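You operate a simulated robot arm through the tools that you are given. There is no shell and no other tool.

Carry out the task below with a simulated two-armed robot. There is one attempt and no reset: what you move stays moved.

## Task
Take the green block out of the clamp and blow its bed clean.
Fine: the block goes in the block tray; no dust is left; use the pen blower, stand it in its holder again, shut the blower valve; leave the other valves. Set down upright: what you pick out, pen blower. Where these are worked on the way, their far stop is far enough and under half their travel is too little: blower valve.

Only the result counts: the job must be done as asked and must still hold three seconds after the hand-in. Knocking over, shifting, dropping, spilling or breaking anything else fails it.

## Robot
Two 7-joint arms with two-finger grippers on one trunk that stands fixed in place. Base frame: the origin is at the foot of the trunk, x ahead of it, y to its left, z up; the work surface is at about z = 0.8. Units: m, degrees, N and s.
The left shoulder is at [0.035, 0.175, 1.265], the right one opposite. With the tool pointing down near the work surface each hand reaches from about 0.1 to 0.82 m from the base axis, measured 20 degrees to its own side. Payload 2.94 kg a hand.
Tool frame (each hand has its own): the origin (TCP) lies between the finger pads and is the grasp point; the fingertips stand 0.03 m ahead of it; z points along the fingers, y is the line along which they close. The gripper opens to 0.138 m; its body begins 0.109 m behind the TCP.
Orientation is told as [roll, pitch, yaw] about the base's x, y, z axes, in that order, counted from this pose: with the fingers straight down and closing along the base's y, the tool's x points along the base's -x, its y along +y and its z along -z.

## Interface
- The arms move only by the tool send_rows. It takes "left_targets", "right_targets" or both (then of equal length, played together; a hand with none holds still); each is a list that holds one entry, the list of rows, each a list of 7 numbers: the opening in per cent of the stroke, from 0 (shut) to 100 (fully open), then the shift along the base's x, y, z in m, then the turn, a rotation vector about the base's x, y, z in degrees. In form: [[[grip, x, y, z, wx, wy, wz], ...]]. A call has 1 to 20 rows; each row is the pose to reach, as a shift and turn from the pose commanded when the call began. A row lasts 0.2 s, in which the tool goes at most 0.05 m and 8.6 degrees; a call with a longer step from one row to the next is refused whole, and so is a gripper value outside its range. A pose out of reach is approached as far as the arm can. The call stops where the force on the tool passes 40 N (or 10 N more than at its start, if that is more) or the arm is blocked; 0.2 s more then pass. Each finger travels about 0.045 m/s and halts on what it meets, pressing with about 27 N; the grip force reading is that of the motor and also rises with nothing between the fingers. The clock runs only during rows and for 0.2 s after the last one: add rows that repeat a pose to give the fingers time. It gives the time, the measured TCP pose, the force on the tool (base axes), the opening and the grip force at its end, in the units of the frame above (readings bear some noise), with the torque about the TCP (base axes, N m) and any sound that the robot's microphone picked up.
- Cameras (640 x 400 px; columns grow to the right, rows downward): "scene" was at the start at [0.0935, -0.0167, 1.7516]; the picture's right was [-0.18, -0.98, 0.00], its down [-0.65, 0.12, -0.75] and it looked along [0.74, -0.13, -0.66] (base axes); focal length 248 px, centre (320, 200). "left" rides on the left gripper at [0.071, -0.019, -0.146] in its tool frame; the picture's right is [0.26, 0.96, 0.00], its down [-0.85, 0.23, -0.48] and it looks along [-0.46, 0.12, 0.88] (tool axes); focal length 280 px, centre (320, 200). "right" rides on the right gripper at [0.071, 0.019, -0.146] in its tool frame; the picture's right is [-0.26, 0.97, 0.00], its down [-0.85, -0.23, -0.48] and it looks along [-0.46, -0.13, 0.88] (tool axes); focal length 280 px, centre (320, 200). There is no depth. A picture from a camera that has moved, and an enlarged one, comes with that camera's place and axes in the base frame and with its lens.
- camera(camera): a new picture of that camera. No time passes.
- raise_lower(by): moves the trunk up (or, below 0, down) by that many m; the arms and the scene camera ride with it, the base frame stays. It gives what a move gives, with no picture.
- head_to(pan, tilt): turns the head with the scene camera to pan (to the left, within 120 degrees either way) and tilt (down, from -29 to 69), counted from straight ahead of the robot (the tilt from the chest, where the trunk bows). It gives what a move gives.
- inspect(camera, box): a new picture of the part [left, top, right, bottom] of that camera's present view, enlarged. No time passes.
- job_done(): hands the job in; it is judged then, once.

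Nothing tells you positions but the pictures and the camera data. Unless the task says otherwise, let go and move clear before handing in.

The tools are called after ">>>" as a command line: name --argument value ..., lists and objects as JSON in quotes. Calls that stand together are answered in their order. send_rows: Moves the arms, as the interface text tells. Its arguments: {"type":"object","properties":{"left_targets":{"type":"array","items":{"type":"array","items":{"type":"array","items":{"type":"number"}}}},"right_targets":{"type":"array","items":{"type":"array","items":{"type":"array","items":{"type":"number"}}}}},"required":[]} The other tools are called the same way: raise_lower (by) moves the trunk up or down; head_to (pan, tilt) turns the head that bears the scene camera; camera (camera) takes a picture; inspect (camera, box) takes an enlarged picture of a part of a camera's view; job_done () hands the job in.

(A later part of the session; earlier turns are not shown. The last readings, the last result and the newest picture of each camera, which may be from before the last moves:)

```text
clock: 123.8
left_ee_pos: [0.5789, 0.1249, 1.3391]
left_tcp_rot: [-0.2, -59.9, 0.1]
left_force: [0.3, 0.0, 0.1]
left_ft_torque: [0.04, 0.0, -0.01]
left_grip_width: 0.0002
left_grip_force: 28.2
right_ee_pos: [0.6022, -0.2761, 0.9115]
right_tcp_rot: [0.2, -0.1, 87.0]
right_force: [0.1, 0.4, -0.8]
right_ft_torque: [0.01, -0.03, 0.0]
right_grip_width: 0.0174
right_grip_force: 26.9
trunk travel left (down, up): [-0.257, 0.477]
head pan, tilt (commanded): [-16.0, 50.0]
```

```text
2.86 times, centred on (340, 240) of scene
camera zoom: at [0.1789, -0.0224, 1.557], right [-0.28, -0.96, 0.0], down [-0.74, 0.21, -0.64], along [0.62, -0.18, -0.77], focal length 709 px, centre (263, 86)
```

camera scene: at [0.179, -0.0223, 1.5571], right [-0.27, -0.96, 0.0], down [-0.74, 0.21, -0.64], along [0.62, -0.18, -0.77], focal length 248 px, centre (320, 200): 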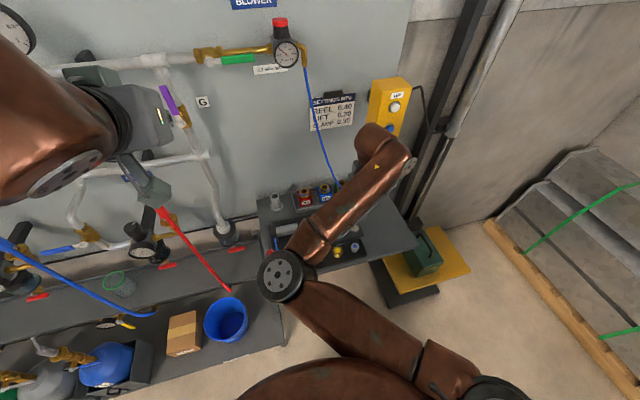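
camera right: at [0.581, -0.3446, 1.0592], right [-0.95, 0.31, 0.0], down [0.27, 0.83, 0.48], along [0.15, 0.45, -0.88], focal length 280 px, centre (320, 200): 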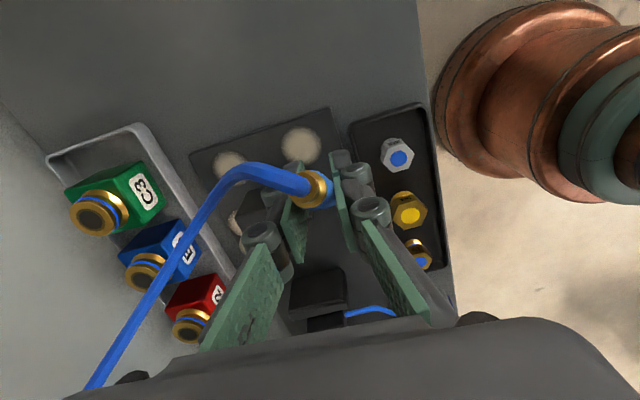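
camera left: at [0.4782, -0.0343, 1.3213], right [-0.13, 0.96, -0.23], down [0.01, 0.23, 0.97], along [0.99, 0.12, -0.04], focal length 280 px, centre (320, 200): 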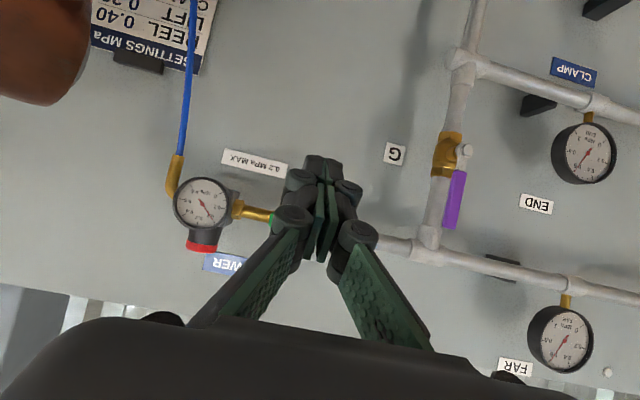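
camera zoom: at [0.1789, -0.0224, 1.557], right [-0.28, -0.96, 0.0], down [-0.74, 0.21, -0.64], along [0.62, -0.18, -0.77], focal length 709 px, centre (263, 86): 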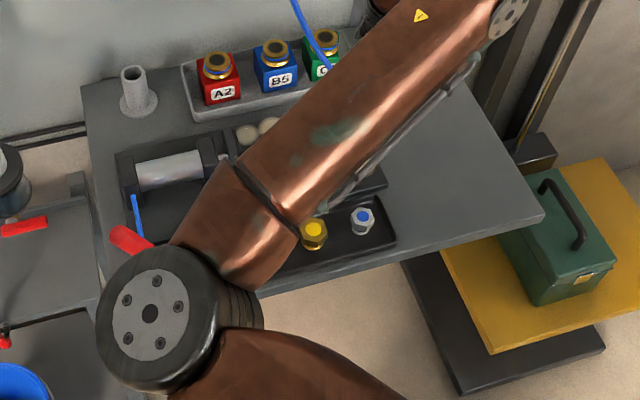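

No sound is reported. I zoom in on the pen itself to look for a button, and on the dust that's visible.

>>> inspect --camera "right" --box '[220, 120, 400, 260]'

>>> inspect --camera "scene" --box '[300, 190, 370, 260]'

```text
2.86 times, centred on (310, 190) of right
camera zoom: at [0.581, -0.3446, 1.0592], right [-0.95, 0.31, 0.0], down [0.27, 0.83, 0.48], along [0.15, 0.45, -0.88], focal length 801 px, centre (349, 229)
```

zoom: 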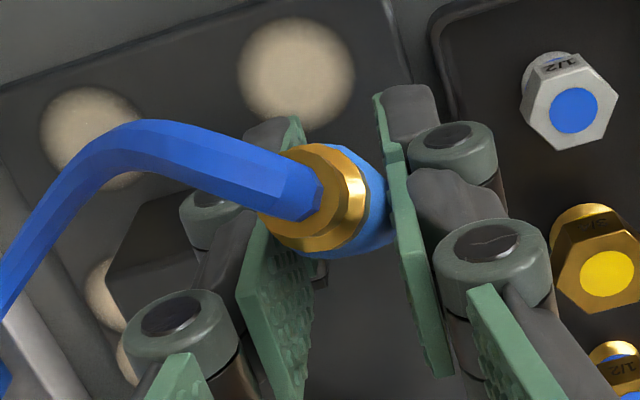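

```text
5.71 times, centred on (335, 225) of scene
camera zoom: at [0.1789, -0.0224, 1.557], right [-0.28, -0.96, 0.0], down [-0.74, 0.21, -0.64], along [0.62, -0.18, -0.77], focal length 1419 px, centre (234, 57)
```

zoom: 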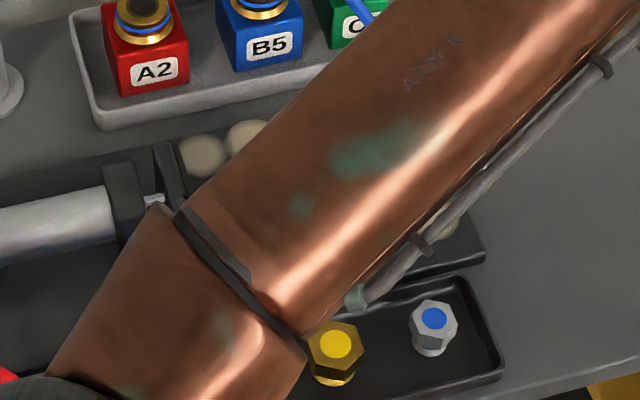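

Some patches are hidden behind the fingers. I raise the hand to check whether the first patch has gone.

>>> send_rows --right_targets '[[[0, 0.01, -0.01, 0.03, 0, 0, 0], [0, 0.02, -0.02, 0.07, 0, 0, 0], [0, 0.03, -0.02, 0.1, 0, 0, 0], [0, 0.03, -0.02, 0.12, 0, 0, 0]]]'

>>> camera --camera "right"

>>> inspect --camera "right" --box '[200, 60, 460, 260]'

```text
clock: 124.8
left_ee_pos: [0.5785, 0.1245, 1.3399]
left_tcp_rot: [-0.1, -60.1, 0.1]
left_force: [0.0, 0.4, 0.0]
left_ft_torque: [0.0, 0.0, 0.02]
left_grip_width: 0.0
left_grip_force: 28.8
right_ee_pos: [0.6321, -0.2941, 1.0333]
right_tcp_rot: [0.0, 0.1, 87.0]
right_force: [-0.1, 0.6, -0.6]
right_ft_torque: [0.01, 0.01, -0.02]
right_grip_width: 0.0169
right_grip_force: 27.3
trunk travel left (down, up): [-0.257, 0.477]
head pan, tilt (commanded): [-16.0, 50.0]
```

```text
taken
camera right: at [0.6094, -0.3634, 1.1799], right [-0.95, 0.31, 0.0], down [0.27, 0.84, 0.48], along [0.15, 0.45, -0.88], focal length 280 px, centre (320, 200)
```

right: 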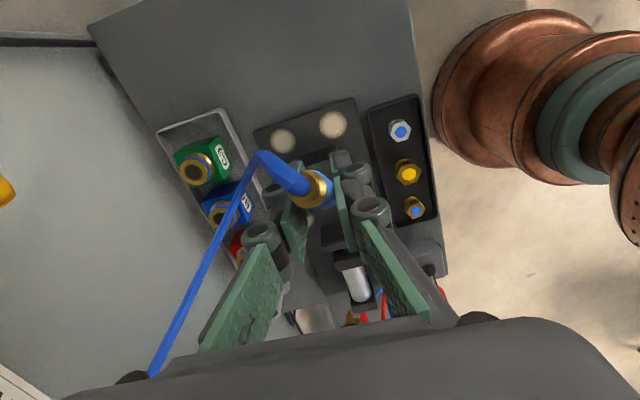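

```text
2.00 times, centred on (330, 160) of right
camera zoom: at [0.6094, -0.3634, 1.1799], right [-0.95, 0.31, 0.0], down [0.27, 0.84, 0.48], along [0.15, 0.45, -0.88], focal length 561 px, centre (300, 280)
```

zoom: 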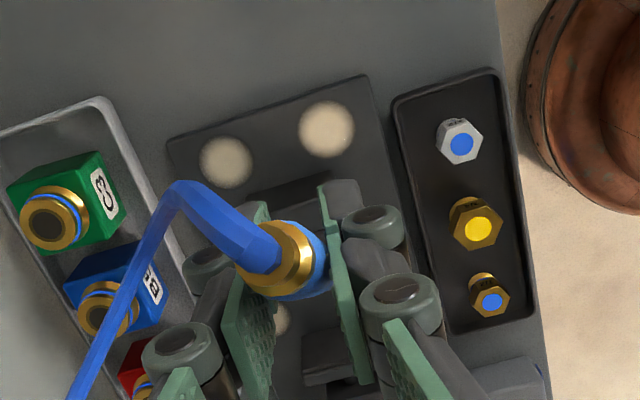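

The fingers still hide the front row. I shift the hand toward −x for a clear look.

>>> send_rows --right_targets '[[[0, -0.02, 0, 0, 0, 0, 0], [0, -0.05, 0, 0, 0, 0, 0], [0, -0.08, 0, 0.01, 0, 0, 0], [0, -0.1, 0.0, 0.02, 0, 0, 0], [0, -0.1, 0.0, 0.02, 0, 0, 0]]]'

>>> camera --camera "right"

>>> inspect --camera "scene" --box '[250, 170, 430, 310]'

```text
clock: 126.0
left_ee_pos: [0.5813, 0.1241, 1.3399]
left_tcp_rot: [-0.1, -60.1, 0.1]
left_force: [-0.8, 0.2, 0.3]
left_ft_torque: [0.01, 0.02, -0.03]
left_grip_width: 0.0001
left_grip_force: 28.5
right_ee_pos: [0.5306, -0.2927, 1.0523]
right_tcp_rot: [0.0, 0.0, 87.1]
right_force: [-0.8, 0.2, -0.3]
right_ft_torque: [-0.01, 0.0, 0.01]
right_grip_width: 0.017
right_grip_force: 26.7
trunk travel left (down, up): [-0.257, 0.477]
head pan, tilt (commanded): [-16.0, 50.0]
```

```text
taken
camera right: at [0.5093, -0.3635, 1.1985], right [-0.95, 0.31, 0.0], down [0.27, 0.84, 0.48], along [0.15, 0.45, -0.88], focal length 280 px, centre (320, 200)
```

right: 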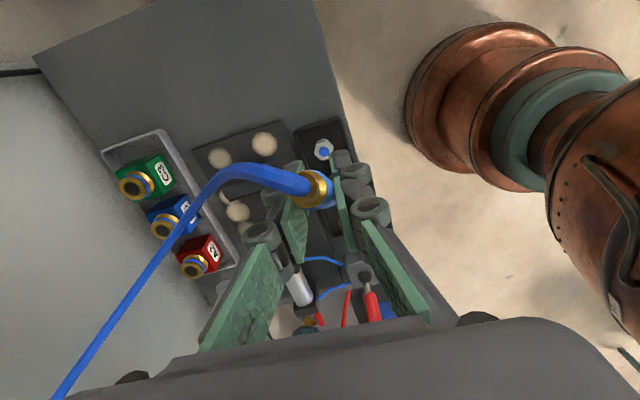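

```text
2.86 times, centred on (340, 240) of scene
camera zoom: at [0.1792, -0.0224, 1.5569], right [-0.28, -0.96, 0.0], down [-0.74, 0.21, -0.64], along [0.62, -0.18, -0.77], focal length 709 px, centre (263, 86)
```

zoom: 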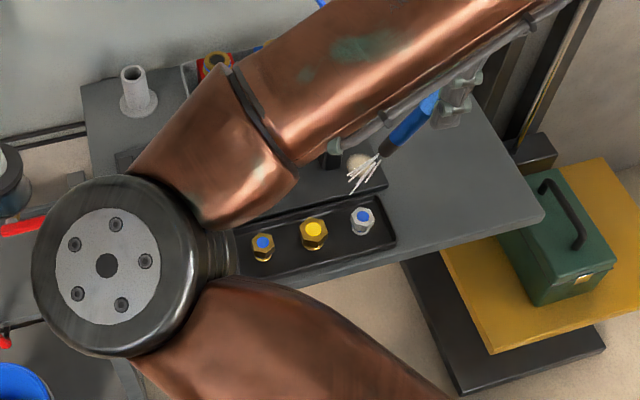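

The scene view now shows the white jet coming from the nozzle: the pen is blowing. I set up the left hand's camera to watch the bed while I blow, from a pose well clear of the right elbow.

>>> send_rows --left_targets '[[[0, -0.02, 0.01, 0, 0, 7.5, 0], [0, -0.04, 0.02, 0, 0, 15, 0], [0, -0.06, 0.03, 0, 0, 22.5, 0], [0, -0.08, 0.035, 0, 0, 30, 0], [0, -0.1, 0.035, -0.02, 0, 37.5, 0], [0, -0.115, 0.035, -0.04, 0, 45, 0], [0, -0.12, 0.035, -0.06, 0, 45, 0], [0, -0.12, 0.035, -0.06, 0, 45, 0]]]'

>>> send_rows --left_targets '[[[0, 0, 0, 0, 0, 0, -8], [0, 0, 0, 0, 0, 0, -16], [0, 0, 0, 0, 0, 0, -24], [0, 0, 0, 0, 0, 0, -32], [0, 0, 0, 0, 0, 0, -40], [0, 0, 0, 0, 0, 0, -48], [0, 0, 0, 0, 0, 0, -56], [0, 0, 0, 0, 0, 0, -60], [0, 0, 0, 0, 0, 0, -60]]]'

>>> camera --camera "left"

>>> camera --camera "scene"

```text
clock: 127.8
left_ee_pos: [0.4595, 0.16, 1.2804]
left_tcp_rot: [-0.1, -15.0, 0.2]
left_force: [-0.2, 0.1, 0.3]
left_ft_torque: [-0.01, -0.01, -0.02]
left_grip_width: 0.0
left_grip_force: 28.3
right_ee_pos: [0.5315, -0.2932, 1.0519]
right_tcp_rot: [-0.1, 0.1, 87.0]
right_force: [-0.2, -0.6, -1.1]
right_ft_torque: [0.04, 0.0, -0.01]
right_grip_width: 0.0172
right_grip_force: 27.2
trunk travel left (down, up): [-0.257, 0.477]
head pan, tilt (commanded): [-16.0, 50.0]
```

```text
clock: 129.8
left_ee_pos: [0.4454, 0.1466, 1.2693]
left_tcp_rot: [-0.1, -15.2, -59.8]
left_force: [1.2, -0.1, 0.6]
left_ft_torque: [-0.02, 0.02, 0.01]
left_grip_width: 0.0002
left_grip_force: 29.0
left hand out of reach, approached as far as the arm can: row 7, 8, 9
right_ee_pos: [0.5318, -0.2942, 1.0527]
right_tcp_rot: [-0.1, 0.0, 87.0]
right_force: [-0.7, 0.7, 0.1]
right_ft_torque: [0.0, 0.0, 0.02]
right_grip_width: 0.0171
right_grip_force: 27.0
trunk travel left (down, up): [-0.257, 0.477]
head pan, tilt (commanded): [-16.0, 50.0]
```

```text
taken
camera left: at [0.3745, 0.2298, 1.3916], right [0.71, 0.7, -0.07], down [0.55, -0.49, 0.68], along [0.44, -0.52, -0.73], focal length 280 px, centre (320, 200)
```

left: 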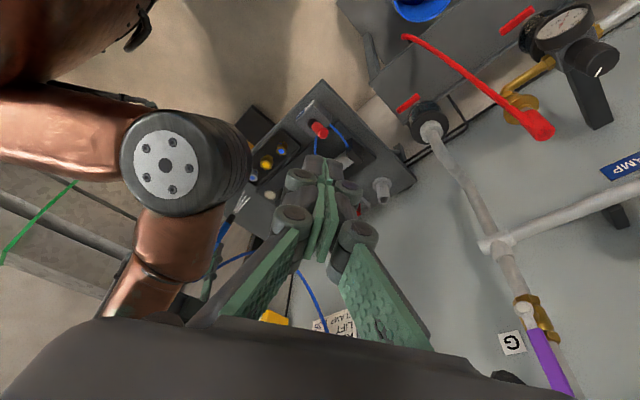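

```text
taken
camera scene: at [0.1788, -0.022, 1.557], right [-0.28, -0.96, 0.0], down [-0.74, 0.21, -0.64], along [0.62, -0.18, -0.77], focal length 248 px, centre (320, 200)
```

scene: 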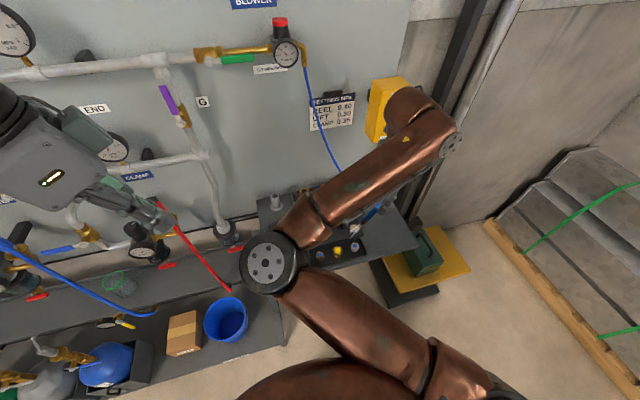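

The left camera sees the bench past the right elbow. I zoom in on the bed there.

>>> inspect --camera "left" --box '[210, 80, 420, 240]'

```text
2.50 times, centred on (315, 160) of left
camera zoom: at [0.3745, 0.2298, 1.3916], right [0.71, 0.7, -0.07], down [0.55, -0.49, 0.68], along [0.44, -0.52, -0.73], focal length 701 px, centre (332, 300)
```

zoom: 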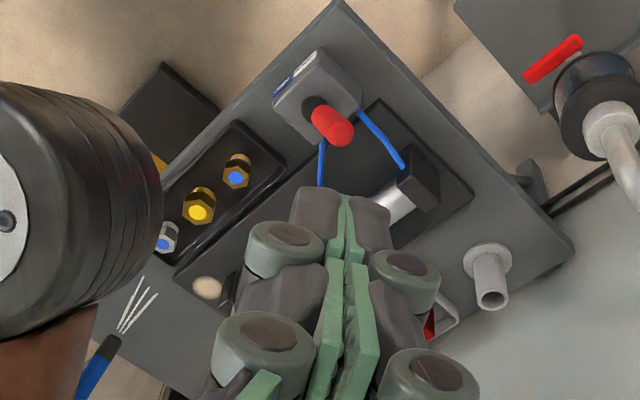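

The jet has already cleared the whole front row of three; patch (0.621, −0.276) still shows. Next I lean the hand 15° and blow the two right-hand patches, watching for the box.

>>> send_rows --right_targets '[[[0, 0.02, -0.003, 0, -5, 0.3, 0], [0, 0.045, -0.006, 0, -10, 0.55, 0], [0, 0.07, -0.01, -0.02, -15, 0.8, 0], [0, 0.0895, -0.012, -0.05, -15, 0.8, 0], [0, 0.0895, -0.012, -0.08, -15, 0.8, 0], [0, 0.0895, -0.012, -0.11, -15, 0.8, 0], [0, 0.0895, -0.012, -0.1285, -15, 0.8, 0], [0, 0.0895, -0.012, -0.1285, -15, 0.8, 0], [0, 0.0895, -0.012, -0.1285, -15, 0.8, 0], [0, 0.0895, -0.012, -0.1285, -15, 0.8, 0], [0, 0.0895, -0.012, -0.1285, -15, 0.8, 0], [0, 0.0895, -0.012, -0.1285, -15, 0.8, 0]]]'

>>> inspect --camera "left" --box '[210, 80, 420, 240]'

>>> camera --camera "right"

```text
clock: 132.4
left_ee_pos: [0.4443, 0.1484, 1.2688]
left_tcp_rot: [-0.1, -15.1, -59.7]
left_force: [0.0, 0.1, 0.5]
left_ft_torque: [-0.01, -0.03, 0.01]
left_grip_width: 0.0001
left_grip_force: 28.1
right_ee_pos: [0.6205, -0.3056, 0.9237]
right_tcp_rot: [0.2, 15.0, 87.0]
right_force: [-0.5, 0.0, -1.0]
right_ft_torque: [-0.01, 0.0, 0.0]
right_grip_width: 0.0171
right_grip_force: 27.0
trunk travel left (down, up): [-0.257, 0.477]
head pan, tilt (commanded): [-16.0, 50.0]
```

```text
2.50 times, centred on (315, 160) of left
camera zoom: at [0.3745, 0.2295, 1.3916], right [0.71, 0.7, -0.07], down [0.55, -0.48, 0.68], along [0.45, -0.52, -0.73], focal length 701 px, centre (332, 300)
```

zoom: 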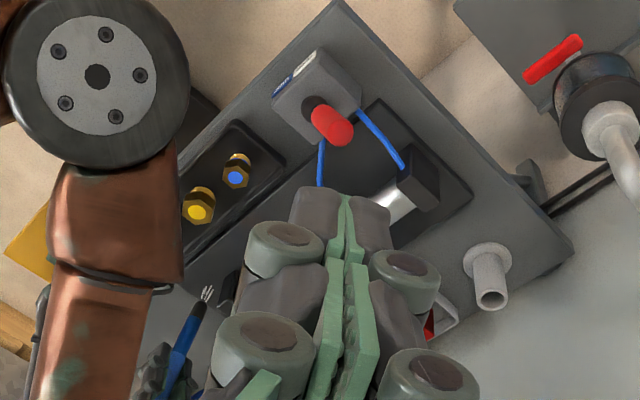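

```text
taken
camera right: at [0.6011, -0.3353, 1.0836], right [-0.95, 0.3, -0.07], down [0.28, 0.93, 0.24], along [0.14, 0.21, -0.97], focal length 280 px, centre (320, 200)
```

right: 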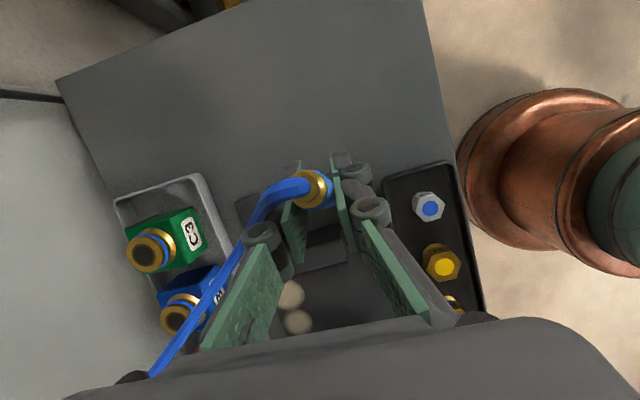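

Patch (0.621, −0.276) is gone. I move along to (0.691, −0.276) and hold there.

>>> send_rows --right_targets '[[[0, 0.015, 0, 0, 0, 0, 0], [0, 0.03, 0, 0, 0, 0, 0], [0, 0.045, 0, 0, 0, 0, 0], [0, 0.06, 0, 0, 0, 0, 0], [0, 0.0705, 0, 0, 0, 0, 0], [0, 0.0705, 0, 0, 0, 0, 0], [0, 0.0705, 0, 0, 0, 0, 0], [0, 0.0705, 0, 0, 0, 0, 0], [0, 0.0705, 0, 0, 0, 0, 0], [0, 0.0705, 0, 0, 0, 0, 0]]]'

>>> camera --camera "right"

>>> inspect --camera "scene" --box '[250, 130, 430, 290]'

```text
clock: 134.6
left_ee_pos: [0.444, 0.1462, 1.2677]
left_tcp_rot: [-0.1, -15.1, -59.7]
left_force: [0.3, -0.5, -0.7]
left_ft_torque: [-0.06, -0.02, 0.02]
left_grip_width: 0.0
left_grip_force: 28.0
right_ee_pos: [0.6913, -0.3061, 0.9221]
right_tcp_rot: [0.0, 15.1, 86.9]
right_force: [-0.7, -0.3, -0.7]
right_ft_torque: [0.01, 0.01, -0.02]
right_grip_width: 0.0168
right_grip_force: 26.6
trunk travel left (down, up): [-0.257, 0.477]
head pan, tilt (commanded): [-16.0, 50.0]
```

```text
taken
camera right: at [0.6719, -0.3354, 1.0834], right [-0.95, 0.3, -0.07], down [0.28, 0.93, 0.24], along [0.14, 0.21, -0.97], focal length 280 px, centre (320, 200)
```

right: 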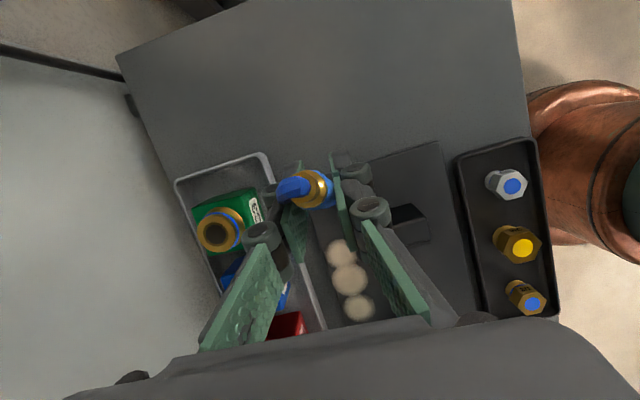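

```text
2.50 times, centred on (340, 210) of scene
camera zoom: at [0.1789, -0.0223, 1.557], right [-0.28, -0.96, 0.0], down [-0.74, 0.21, -0.64], along [0.62, -0.18, -0.77], focal length 621 px, centre (270, 175)
```

zoom: 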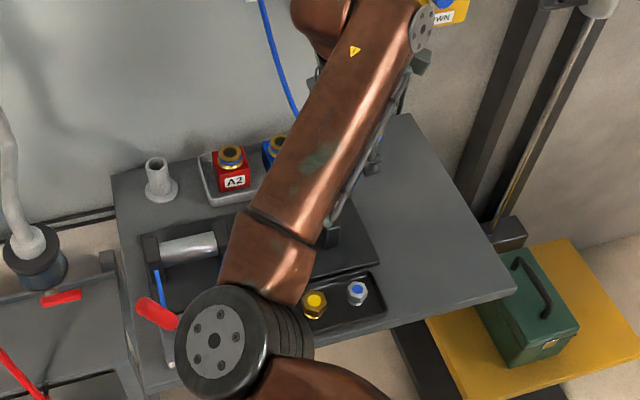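

Both right-hand patches are gone; only the back row of three at x≈0.7075 remains. I sweep the nozzle along it.

>>> send_rows --right_targets '[[[0, 0.008, 0.0, 0, 0, 0, 0], [0, 0.016, 0.005, 0, 0, 0, 0], [0, 0.016, 0.02, 0, 0, 0, 0], [0, 0.016, 0.035, 0, 0, 0, 0], [0, 0.016, 0.05, 0, 0, 0, 0], [0, 0.016, 0.06, 0, 0, 0, 0], [0, 0.016, 0.06, 0, 0, 0, 0], [0, 0.016, 0.06, 0, 0, 0, 0], [0, 0.016, 0.06, 0, 0, 0, 0], [0, 0.016, 0.06, 0, 0, 0, 0], [0, 0.016, 0.06, 0, 0, 0, 0]]]'

>>> camera --camera "right"

```text
clock: 137.0
left_ee_pos: [0.4448, 0.1482, 1.2684]
left_tcp_rot: [-0.2, -15.1, -59.8]
left_force: [0.1, -0.8, 0.0]
left_ft_torque: [0.01, -0.03, 0.0]
left_grip_width: 0.0001
left_grip_force: 28.2
right_ee_pos: [0.7078, -0.2463, 0.923]
right_tcp_rot: [0.1, 14.9, 87.0]
right_force: [0.8, -0.1, -1.0]
right_ft_torque: [0.01, 0.01, -0.05]
right_grip_width: 0.0174
right_grip_force: 27.2
trunk travel left (down, up): [-0.257, 0.477]
head pan, tilt (commanded): [-16.0, 50.0]
```

```text
taken
camera right: at [0.6874, -0.2753, 1.0837], right [-0.95, 0.3, -0.07], down [0.28, 0.93, 0.24], along [0.14, 0.21, -0.97], focal length 280 px, centre (320, 200)
```

right: 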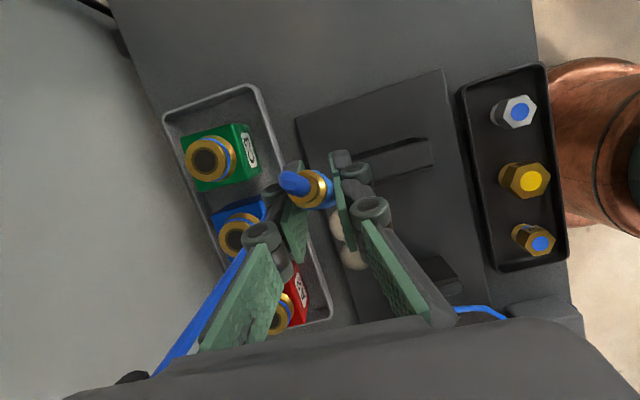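

The first of the back row is gone; two remain. I continue the sweep in +y.

>>> send_rows --right_targets '[[[0, 0, 0.012, 0, 0, 0, 0], [0, 0, 0.024, 0, 0, 0, 0], [0, 0, 0.032, 0, 0, 0, 0], [0, 0, 0.032, 0, 0, 0, 0], [0, 0, 0.032, 0, 0, 0, 0], [0, 0, 0.032, 0, 0, 0, 0], [0, 0, 0.032, 0, 0, 0, 0], [0, 0, 0.044, 0, 0, 0, 0], [0, 0, 0.056, 0, 0, 0, 0], [0, 0, 0.066, 0, 0, 0, 0], [0, 0, 0.066, 0, 0, 0, 0], [0, 0, 0.066, 0, 0, 0, 0], [0, 0, 0.066, 0, 0, 0, 0], [0, 0, 0.066, 0, 0, 0, 0]]]'

>>> camera --camera "right"

>>> inspect --camera "scene" --box '[250, 130, 430, 290]'

>>> inspect --camera "left" --box '[150, 60, 420, 240]'

```text
clock: 140.0
left_ee_pos: [0.4447, 0.1475, 1.2685]
left_tcp_rot: [-0.1, -15.1, -59.8]
left_force: [-0.9, -0.6, -0.3]
left_ft_torque: [-0.04, 0.03, 0.01]
left_grip_width: 0.0
left_grip_force: 28.6
right_ee_pos: [0.7071, -0.1806, 0.9239]
right_tcp_rot: [0.0, 15.0, 86.9]
right_force: [-0.8, -0.1, -0.7]
right_ft_torque: [0.03, 0.01, 0.01]
right_grip_width: 0.0172
right_grip_force: 27.2
trunk travel left (down, up): [-0.257, 0.477]
head pan, tilt (commanded): [-16.0, 50.0]
```

```text
taken
camera right: at [0.6879, -0.2094, 1.0835], right [-0.95, 0.3, -0.07], down [0.28, 0.93, 0.24], along [0.14, 0.21, -0.97], focal length 280 px, centre (320, 200)
```

right: 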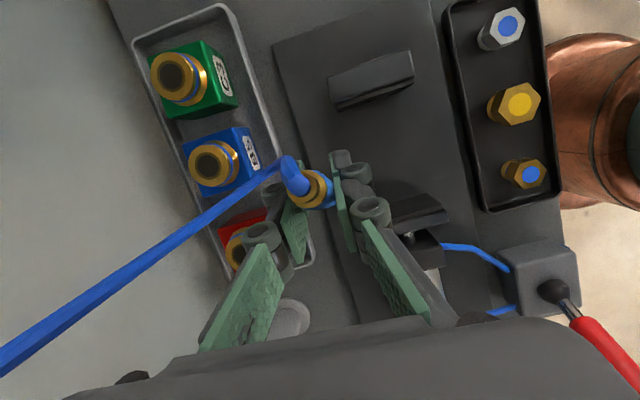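

```text
2.50 times, centred on (340, 210) of scene
camera zoom: at [0.179, -0.0221, 1.557], right [-0.28, -0.96, 0.0], down [-0.74, 0.21, -0.64], along [0.62, -0.18, -0.77], focal length 621 px, centre (270, 175)
```

zoom: 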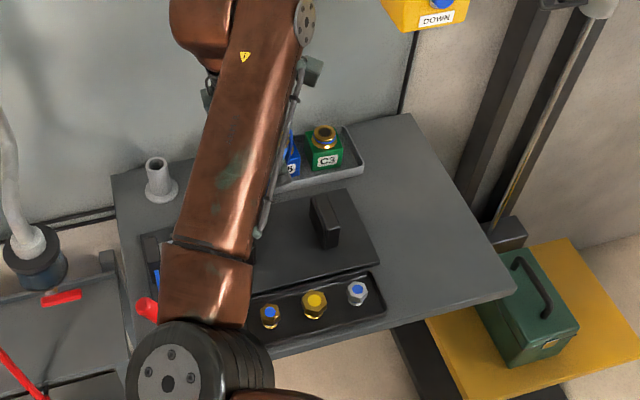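

```text
2.22 times, centred on (285, 150) of left
camera zoom: at [0.3746, 0.2297, 1.3916], right [0.71, 0.7, -0.07], down [0.55, -0.48, 0.68], along [0.45, -0.52, -0.73], focal length 623 px, centre (398, 311)
```

zoom: 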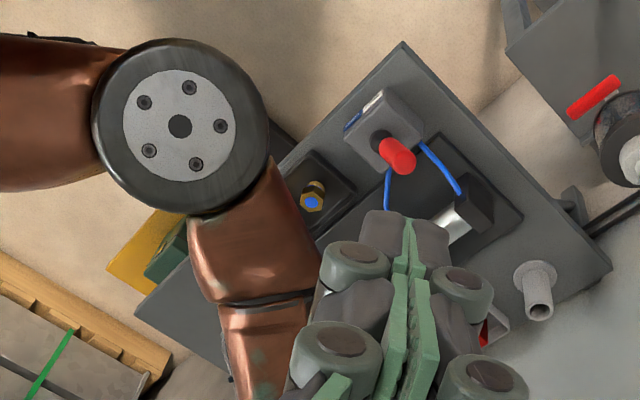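

The bed looks clean; one spot is hidden behind the fingers. I lift the hand and look at the whole bed from above before returning the pen.

>>> send_rows --right_targets '[[[0, -0.005, -0.01, 0.02, 0, 0, 0], [0, -0.015, -0.03, 0.05, 0, 0, 0], [0, -0.025, -0.06, 0.08, 0, 0, 0], [0, -0.03, -0.09, 0.1, 0, 0, 0], [0, -0.03, -0.11, 0.11, 0, 0, 0], [0, -0.03, -0.11, 0.11, 0, 0, 0]]]'

>>> camera --camera "right"

>>> inspect --camera "right" --box '[240, 120, 460, 320]'

>>> inspect --camera "scene" --box '[250, 150, 430, 310]'

```text
clock: 141.4
left_ee_pos: [0.4448, 0.147, 1.2689]
left_tcp_rot: [-0.1, -15.1, -59.7]
left_force: [-0.2, 0.0, 0.3]
left_ft_torque: [0.03, -0.02, 0.0]
left_grip_width: 0.0
left_grip_force: 28.4
right_ee_pos: [0.6786, -0.289, 1.0336]
right_tcp_rot: [0.0, 15.1, 86.9]
right_force: [0.5, 0.4, -0.4]
right_ft_torque: [0.0, -0.01, 0.01]
right_grip_width: 0.0174
right_grip_force: 27.5
trunk travel left (down, up): [-0.257, 0.477]
head pan, tilt (commanded): [-16.0, 50.0]
```

```text
taken
camera right: at [0.6584, -0.3189, 1.1942], right [-0.95, 0.3, -0.07], down [0.28, 0.93, 0.24], along [0.14, 0.21, -0.97], focal length 280 px, centre (320, 200)
```

right: 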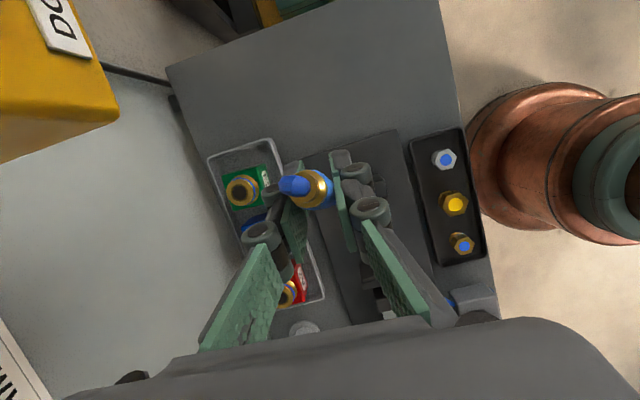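

```text
2.00 times, centred on (350, 220) of right
camera zoom: at [0.6584, -0.3189, 1.1942], right [-0.95, 0.3, -0.07], down [0.28, 0.93, 0.24], along [0.14, 0.21, -0.97], focal length 561 px, centre (260, 160)
```

zoom: 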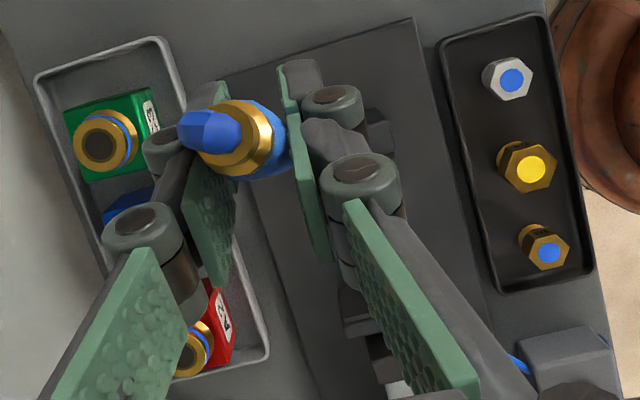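

```text
2.50 times, centred on (340, 230) of scene
camera zoom: at [0.1791, -0.0219, 1.557], right [-0.28, -0.96, 0.0], down [-0.74, 0.21, -0.64], along [0.62, -0.18, -0.77], focal length 621 px, centre (270, 125)
```

zoom: 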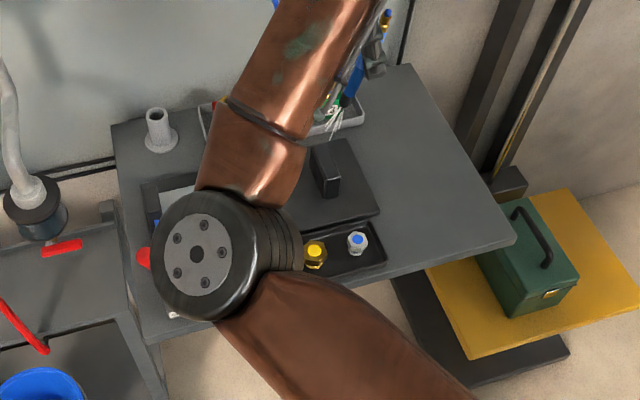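

Nothing is left in view here. From the holder side the scene camera sees the whole bed, so I carry the pen back that way, first leaning to 30° and then turning to the holder yaw.

>>> send_rows --right_targets '[[[0, 0.005, 0.015, 0, -5, 0.26, 0], [0, 0.01, 0.03, 0, -10, 0.52, 0], [0, 0.015, 0.05, 0, -15, 0.785, 0], [0, 0.03, 0.07, -0.005, -15, 0.785, 0], [0, 0.045, 0.085, -0.01, -15, 0.785, 0], [0, 0.045, 0.085, -0.01, -15, 0.785, 0]]]'

>>> send_rows --right_targets '[[[0, 0.005, 0.01, 0, 0, 0, 6], [0, 0.01, 0.025, 0, 0, 0, 12], [0, 0.015, 0.04, 0, 0, 0, 18], [0, 0.02, 0.055, 0, 0, 0, 25], [0, 0.025, 0.07, 0, 0, 0, 31], [0, 0.03, 0.08, 0, 0, 0, 31], [0, 0.03, 0.08, 0, 0, 0, 31]]]'

>>> camera --camera "right"

>>> camera --camera "scene"

>>> inspect --camera "scene" --box '[250, 150, 430, 310]'

```text
clock: 142.8
left_ee_pos: [0.4447, 0.1466, 1.2677]
left_tcp_rot: [-0.1, -15.1, -59.8]
left_force: [0.7, -1.1, 0.0]
left_ft_torque: [0.0, -0.03, -0.02]
left_grip_width: 0.0
left_grip_force: 28.4
right_ee_pos: [0.7236, -0.2042, 1.0235]
right_tcp_rot: [-0.1, 30.0, 87.0]
right_force: [-0.4, 0.5, -0.2]
right_ft_torque: [0.0, -0.03, 0.0]
right_grip_width: 0.0174
right_grip_force: 27.0
trunk travel left (down, up): [-0.257, 0.477]
head pan, tilt (commanded): [-16.0, 50.0]
```

```text
clock: 144.4
left_ee_pos: [0.4445, 0.1467, 1.2693]
left_tcp_rot: [-0.1, -15.2, -59.9]
left_force: [0.0, -0.4, -0.2]
left_ft_torque: [0.02, -0.01, 0.03]
left_grip_width: 0.0
left_grip_force: 28.4
right_ee_pos: [0.753, -0.1232, 1.024]
right_tcp_rot: [-0.1, 30.0, 118.1]
right_force: [0.1, -0.3, -0.5]
right_ft_torque: [0.0, -0.01, 0.0]
right_grip_width: 0.0172
right_grip_force: 27.1
trunk travel left (down, up): [-0.257, 0.477]
head pan, tilt (commanded): [-16.0, 50.0]
```

```text
taken
camera right: at [0.7316, -0.1237, 1.186], right [-0.96, -0.25, -0.13], down [-0.25, 0.97, -0.01], along [0.13, 0.02, -0.99], focal length 280 px, centre (320, 200)
```

right: 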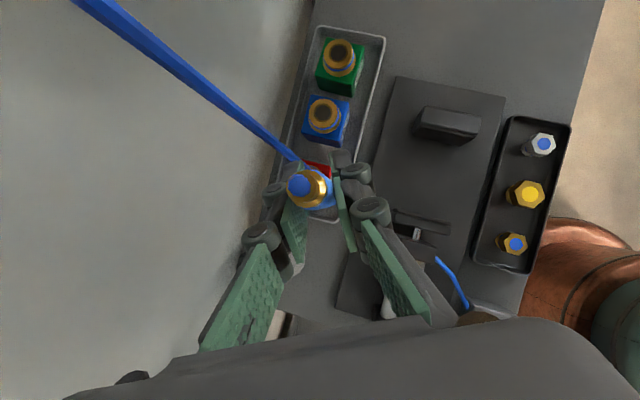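

```text
taken
camera scene: at [0.179, -0.0223, 1.557], right [-0.28, -0.96, 0.0], down [-0.74, 0.21, -0.64], along [0.62, -0.18, -0.77], focal length 248 px, centre (320, 200)
```

scene: 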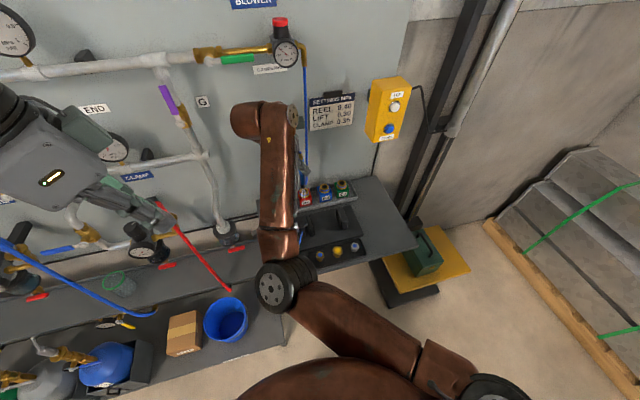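

```text
2.50 times, centred on (340, 230) of scene
camera zoom: at [0.179, -0.0223, 1.557], right [-0.28, -0.96, 0.0], down [-0.74, 0.21, -0.64], along [0.62, -0.18, -0.77], focal length 621 px, centre (270, 125)
```

zoom: 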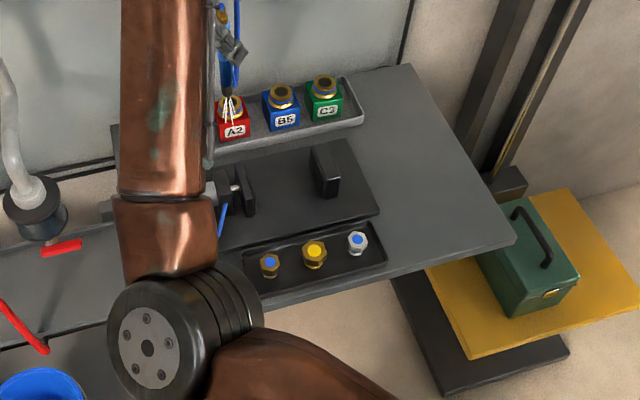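

The whole bed is now in view from the scene camera. I zoom in hard to check for any residue.

>>> inspect --camera "scene" --box '[305, 195, 380, 250]'

>>> inspect --camera "right" --box '[330, 60, 530, 320]'

>>> inspect --camera "scene" --box '[185, 10, 335, 120]'

```text
7.27 times, centred on (342, 222) of scene
camera zoom: at [0.179, -0.0223, 1.557], right [-0.28, -0.96, 0.0], down [-0.74, 0.21, -0.64], along [0.62, -0.18, -0.77], focal length 1806 px, centre (156, 36)
```

zoom: 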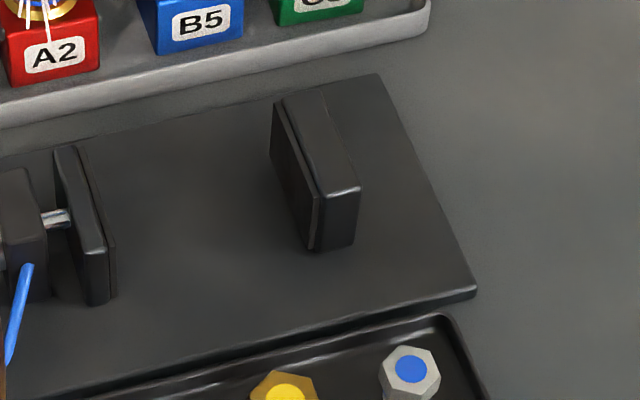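

```text
1.54 times, centred on (430, 190) of right
camera zoom: at [0.7316, -0.1237, 1.186], right [-0.96, -0.25, -0.13], down [-0.25, 0.97, -0.01], along [0.13, 0.02, -0.99], focal length 431 px, centre (151, 215)
```

zoom: 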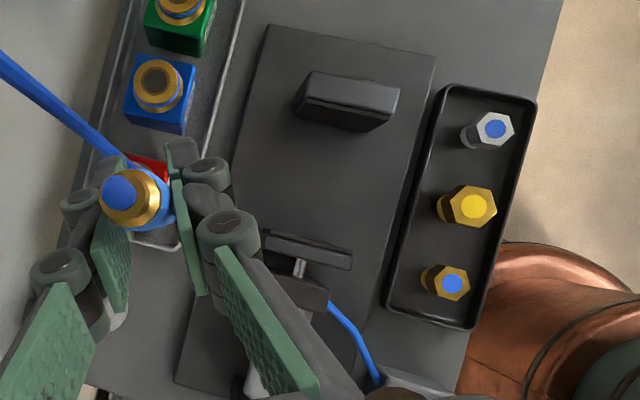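

```text
3.64 times, centred on (260, 65) of scene
camera zoom: at [0.179, -0.0223, 1.557], right [-0.28, -0.96, 0.0], down [-0.74, 0.21, -0.64], along [0.62, -0.18, -0.77], focal length 903 px, centre (538, 691)
```

zoom: 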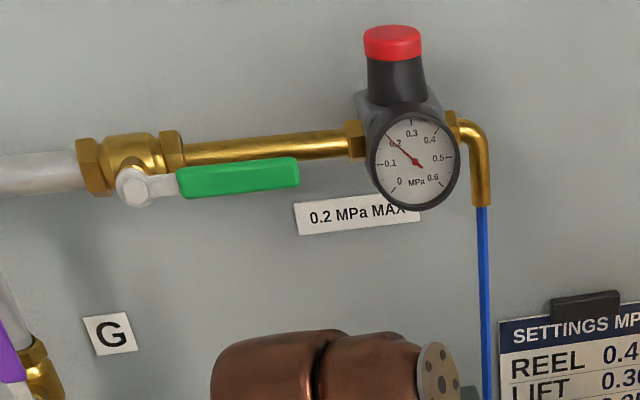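

The bed is spotless and the valve handle is open at 0.2 MPa. I bring the pen back above its holder.

>>> send_rows --right_targets '[[[0, 0.004, 0.012, -0.004, 0, 0, 0], [0, 0.01, 0.027, -0.01, 0, 0, 0], [0, 0.017, 0.044, -0.018, 0, 0, 0], [0, 0.025, 0.06, -0.026, 0, 0, 0], [0, 0.033, 0.075, -0.034, 0, 0, 0], [0, 0.04, 0.086, -0.042, 0, 0, 0], [0, 0.047, 0.093, -0.05, 0, 0, 0], [0, 0.051, 0.097, -0.054, 0, 0, 0], [0, 0.053, 0.0985, -0.056, 0, 0, 0], [0, 0.053, 0.0985, -0.056, 0, 0, 0]]]'

>>> inspect --camera "right" --box '[200, 100, 440, 300]'

>>> head_to --pan -2 --tilt 42

>>> camera --camera "scene"

```text
clock: 146.6
left_ee_pos: [0.4457, 0.1468, 1.2692]
left_tcp_rot: [-0.1, -15.1, -59.9]
left_force: [-0.4, -0.5, 0.0]
left_ft_torque: [0.0, 0.02, 0.04]
left_grip_width: 0.0
left_grip_force: 27.9
right_ee_pos: [0.8059, -0.0262, 0.9671]
right_tcp_rot: [0.1, 30.0, 118.0]
right_force: [0.2, -0.1, -0.5]
right_ft_torque: [0.0, 0.03, -0.01]
right_grip_width: 0.017
right_grip_force: 27.2
trunk travel left (down, up): [-0.257, 0.477]
head pan, tilt (commanded): [-16.0, 50.0]
```

```text
2.00 times, centred on (320, 200) of right
camera zoom: at [0.7847, -0.0245, 1.13], right [-0.96, -0.25, -0.13], down [-0.25, 0.97, -0.01], along [0.13, 0.02, -0.99], focal length 561 px, centre (320, 200)
```

zoom: 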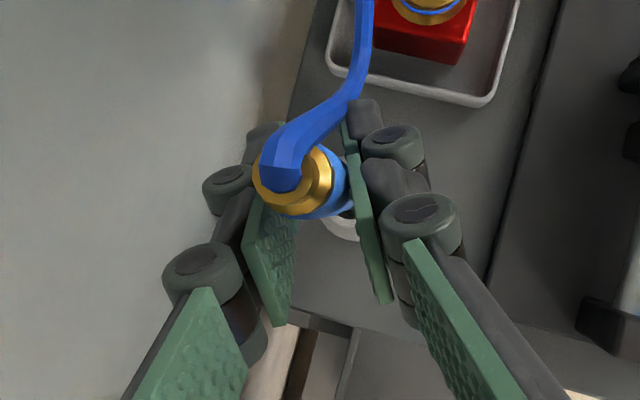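

```text
clock: 147.3
left_ee_pos: [0.4451, 0.1472, 1.2688]
left_tcp_rot: [-0.1, -15.1, -59.8]
left_force: [-0.1, 0.8, -0.2]
left_ft_torque: [0.0, -0.03, 0.01]
left_grip_width: 0.0002
left_grip_force: 28.4
right_ee_pos: [0.8063, -0.0252, 0.9678]
right_tcp_rot: [0.0, 30.1, 118.0]
right_force: [-0.4, 0.4, -0.8]
right_ft_torque: [0.0, 0.0, 0.01]
right_grip_width: 0.017
right_grip_force: 27.5
trunk travel left (down, up): [-0.257, 0.477]
head pan, tilt (commanded): [-2.0, 42.0]
```

```text
taken
camera scene: at [0.1887, -0.0036, 1.5682], right [-0.04, -1.0, 0.0], down [-0.67, 0.02, -0.74], along [0.74, -0.03, -0.67], focal length 248 px, centre (320, 200)
```

scene: 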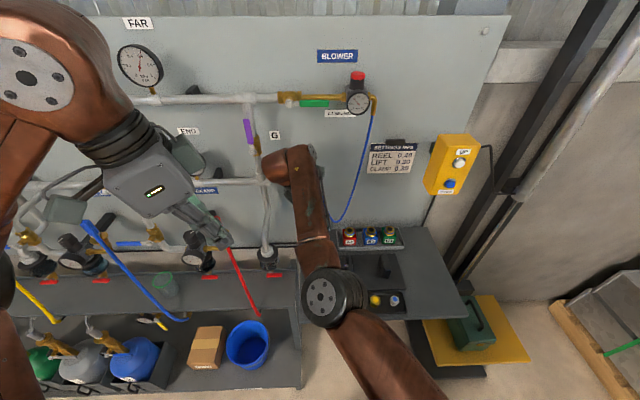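

The pen sits in the grip just as when I took it out, and it's straight above the holder. I lower it slowly in stages, watching the force.

>>> send_rows --right_targets '[[[0, 0, 0.0005, -0.006, 0, 0, 0], [0, 0, 0.0005, -0.012, 0, 0, 0], [0, 0, 0.0005, -0.018, 0, 0, 0], [0, 0, 0.0005, -0.024, 0, 0, 0], [0, 0, 0.0005, -0.028, 0, 0, 0]]]'

>>> send_rows --right_targets '[[[0, 0, 0, -0.004, 0, 0, 0], [0, 0, 0, -0.008, 0, 0, 0], [0, 0, 0, -0.012, 0, 0, 0], [0, 0, 0, -0.016, 0, 0, 0], [0, 0, 0, -0.02, 0, 0, 0]]]'

>>> inspect --camera "right" --box '[200, 100, 440, 300]'

```text
clock: 148.5
left_ee_pos: [0.4456, 0.1472, 1.2681]
left_tcp_rot: [-0.1, -15.1, -59.9]
left_force: [0.2, -0.5, -0.8]
left_ft_torque: [0.03, -0.04, -0.01]
left_grip_width: 0.0
left_grip_force: 28.4
right_ee_pos: [0.8063, -0.0265, 0.9401]
right_tcp_rot: [0.0, 30.0, 117.9]
right_force: [0.3, 0.0, -0.6]
right_ft_torque: [-0.04, 0.02, 0.01]
right_grip_width: 0.0171
right_grip_force: 26.7
trunk travel left (down, up): [-0.257, 0.477]
head pan, tilt (commanded): [-2.0, 42.0]
```

```text
clock: 149.7
left_ee_pos: [0.446, 0.1473, 1.2682]
left_tcp_rot: [-0.2, -15.2, -59.8]
left_force: [-0.3, 0.4, -0.5]
left_ft_torque: [0.02, -0.01, -0.01]
left_grip_width: 0.0
left_grip_force: 28.2
right_ee_pos: [0.8056, -0.0261, 0.9185]
right_tcp_rot: [0.0, 30.2, 118.1]
right_force: [0.6, 0.5, -1.0]
right_ft_torque: [-0.01, 0.02, 0.01]
right_grip_width: 0.0171
right_grip_force: 26.9
trunk travel left (down, up): [-0.257, 0.477]
head pan, tilt (commanded): [-2.0, 42.0]
```

```text
2.00 times, centred on (320, 200) of right
camera zoom: at [0.7841, -0.024, 1.0817], right [-0.96, -0.25, -0.13], down [-0.25, 0.97, -0.01], along [0.13, 0.02, -0.99], focal length 561 px, centre (320, 200)
```

zoom: 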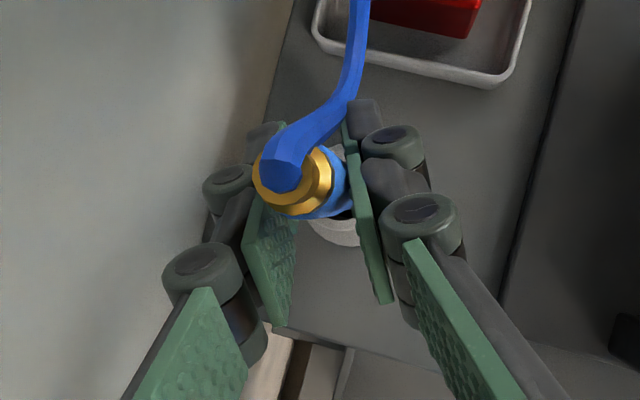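

It is sliding into the holder without resistance. I lower the last 2 cm.

>>> send_rows --right_targets '[[[0, 0, 0, -0.005, 0, 0, 0], [0, 0, 0, -0.01, 0, 0, 0], [0, 0, 0, -0.014, 0, 0, 0], [0, 0, 0, -0.017, 0, 0, 0], [0, 0, 0, -0.0185, 0, 0, 0]]]'

>>> send_rows --right_targets '[[[0, 0, 0, -0.0005, 0, 0, 0], [0, 0, 0, -0.001, 0, 0, 0], [0, 0, 0, -0.001, 0, 0, 0]]]'

>>> inspect --camera "right" --box '[200, 100, 440, 300]'

```text
clock: 150.9
left_ee_pos: [0.4444, 0.1471, 1.2676]
left_tcp_rot: [-0.1, -15.0, -59.8]
left_force: [-0.2, 1.0, 0.0]
left_ft_torque: [0.02, 0.01, -0.03]
left_grip_width: 0.0
left_grip_force: 28.7
right_ee_pos: [0.8058, -0.025, 0.9004]
right_tcp_rot: [0.1, 30.1, 118.1]
right_force: [-0.2, 0.4, -0.5]
right_ft_torque: [-0.02, 0.01, -0.01]
right_grip_width: 0.0169
right_grip_force: 27.2
trunk travel left (down, up): [-0.257, 0.477]
head pan, tilt (commanded): [-2.0, 42.0]
```

```text
clock: 151.7
left_ee_pos: [0.445, 0.1474, 1.2679]
left_tcp_rot: [-0.2, -15.1, -59.8]
left_force: [-0.7, 0.5, 0.8]
left_ft_torque: [0.02, -0.02, -0.04]
left_grip_width: 0.0001
left_grip_force: 28.1
right_ee_pos: [0.8062, -0.0253, 0.9002]
right_tcp_rot: [0.0, 30.1, 117.9]
right_force: [0.3, 0.3, -2.0]
right_ft_torque: [0.0, 0.02, 0.03]
right_grip_width: 0.0168
right_grip_force: 27.1
trunk travel left (down, up): [-0.257, 0.477]
head pan, tilt (commanded): [-2.0, 42.0]
```

```text
2.00 times, centred on (320, 200) of right
camera zoom: at [0.7845, -0.0242, 1.0624], right [-0.96, -0.25, -0.13], down [-0.25, 0.97, -0.01], along [0.13, 0.02, -0.99], focal length 561 px, centre (320, 200)
```

zoom: 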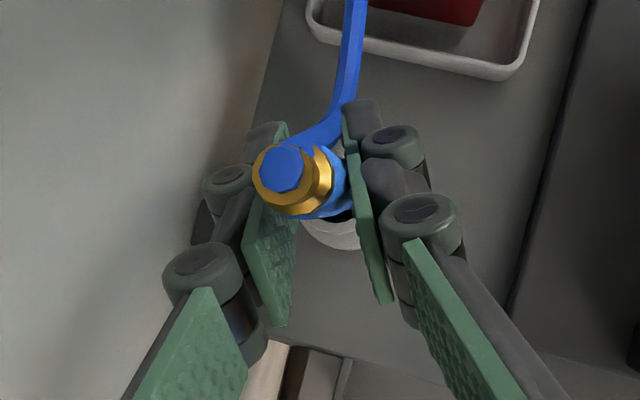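

It's nearly seated. I take the last millimetre or two until the holder takes the weight.

>>> send_rows --right_targets '[[[0, 0, 0, -0.0008, 0, 0, 0], [0, 0, 0, -0.0015, 0, 0, 0], [0, 0, 0, -0.0015, 0, 0, 0]]]'

>>> send_rows --right_targets '[[[0, 0, 0, -0.0008, 0, 0, 0], [0, 0, 0, -0.001, 0, 0, 0], [0, 0, 0, -0.001, 0, 0, 0]]]'

```text
clock: 152.5
left_ee_pos: [0.4452, 0.147, 1.2684]
left_tcp_rot: [0.0, -15.1, -59.7]
left_force: [-0.8, 1.2, 0.0]
left_ft_torque: [-0.02, 0.07, 0.02]
left_grip_width: 0.0
left_grip_force: 28.4
right_ee_pos: [0.8059, -0.0265, 0.8992]
right_tcp_rot: [0.0, 30.2, 118.0]
right_force: [-0.4, 0.4, -0.7]
right_ft_torque: [0.02, 0.03, 0.03]
right_grip_width: 0.0171
right_grip_force: 26.9
trunk travel left (down, up): [-0.257, 0.477]
head pan, tilt (commanded): [-2.0, 42.0]
```

```text
clock: 153.3
left_ee_pos: [0.4442, 0.1463, 1.2686]
left_tcp_rot: [-0.1, -15.1, -59.8]
left_force: [0.3, 0.0, -0.2]
left_ft_torque: [-0.02, 0.0, 0.0]
left_grip_width: 0.0
left_grip_force: 28.6
right_ee_pos: [0.8056, -0.0262, 0.8977]
right_tcp_rot: [-0.1, 30.1, 118.0]
right_force: [0.8, 1.0, 4.2]
right_ft_torque: [0.05, 0.02, 0.03]
right_grip_width: 0.0168
right_grip_force: 26.4
trunk travel left (down, up): [-0.257, 0.477]
head pan, tilt (commanded): [-2.0, 42.0]
```

The holder now carries the pen (+4 N). I open the fingers and rise straight up off it, since the valve handle is out of the wrist's way.

>>> send_rows --right_targets '[[[15, 0, 0, 0.0005, 0, 0, 0], [22, 0, 0, 0.0005, 0, 0, 0], [32, 0, 0, 0.0005, 0, 0, 0], [45, 0, 0, 0.0005, 0, 0, 0], [58, 0, 0, 0.0005, 0, 0, 0], [58, 0, 0, 0.0005, 0, 0, 0], [58, 0, 0, 0.0005, 0, 0, 0]]]'

>>> inspect --camera "right" --box '[200, 60, 440, 260]'

```text
clock: 154.9
left_ee_pos: [0.4446, 0.1476, 1.2685]
left_tcp_rot: [-0.1, -15.1, -59.8]
left_force: [-0.3, 0.0, -1.0]
left_ft_torque: [0.01, 0.0, 0.03]
left_grip_width: 0.0001
left_grip_force: 28.3
right_ee_pos: [0.8049, -0.0241, 0.8982]
right_tcp_rot: [0.1, 30.1, 118.0]
right_force: [-1.0, 0.3, 1.1]
right_ft_torque: [0.03, -0.01, 0.01]
right_grip_width: 0.0802
right_grip_force: 0.1
trunk travel left (down, up): [-0.257, 0.477]
head pan, tilt (commanded): [-2.0, 42.0]
```

```text
2.00 times, centred on (320, 160) of right
camera zoom: at [0.7844, -0.0241, 1.0606], right [-0.96, -0.25, -0.13], down [-0.25, 0.97, -0.01], along [0.13, 0.02, -0.99], focal length 561 px, centre (320, 280)
```

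zoom: 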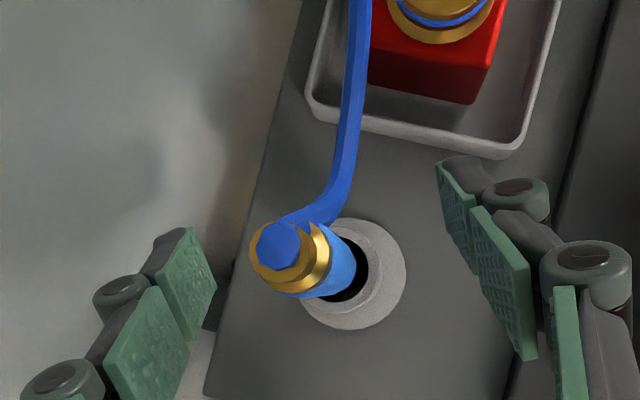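

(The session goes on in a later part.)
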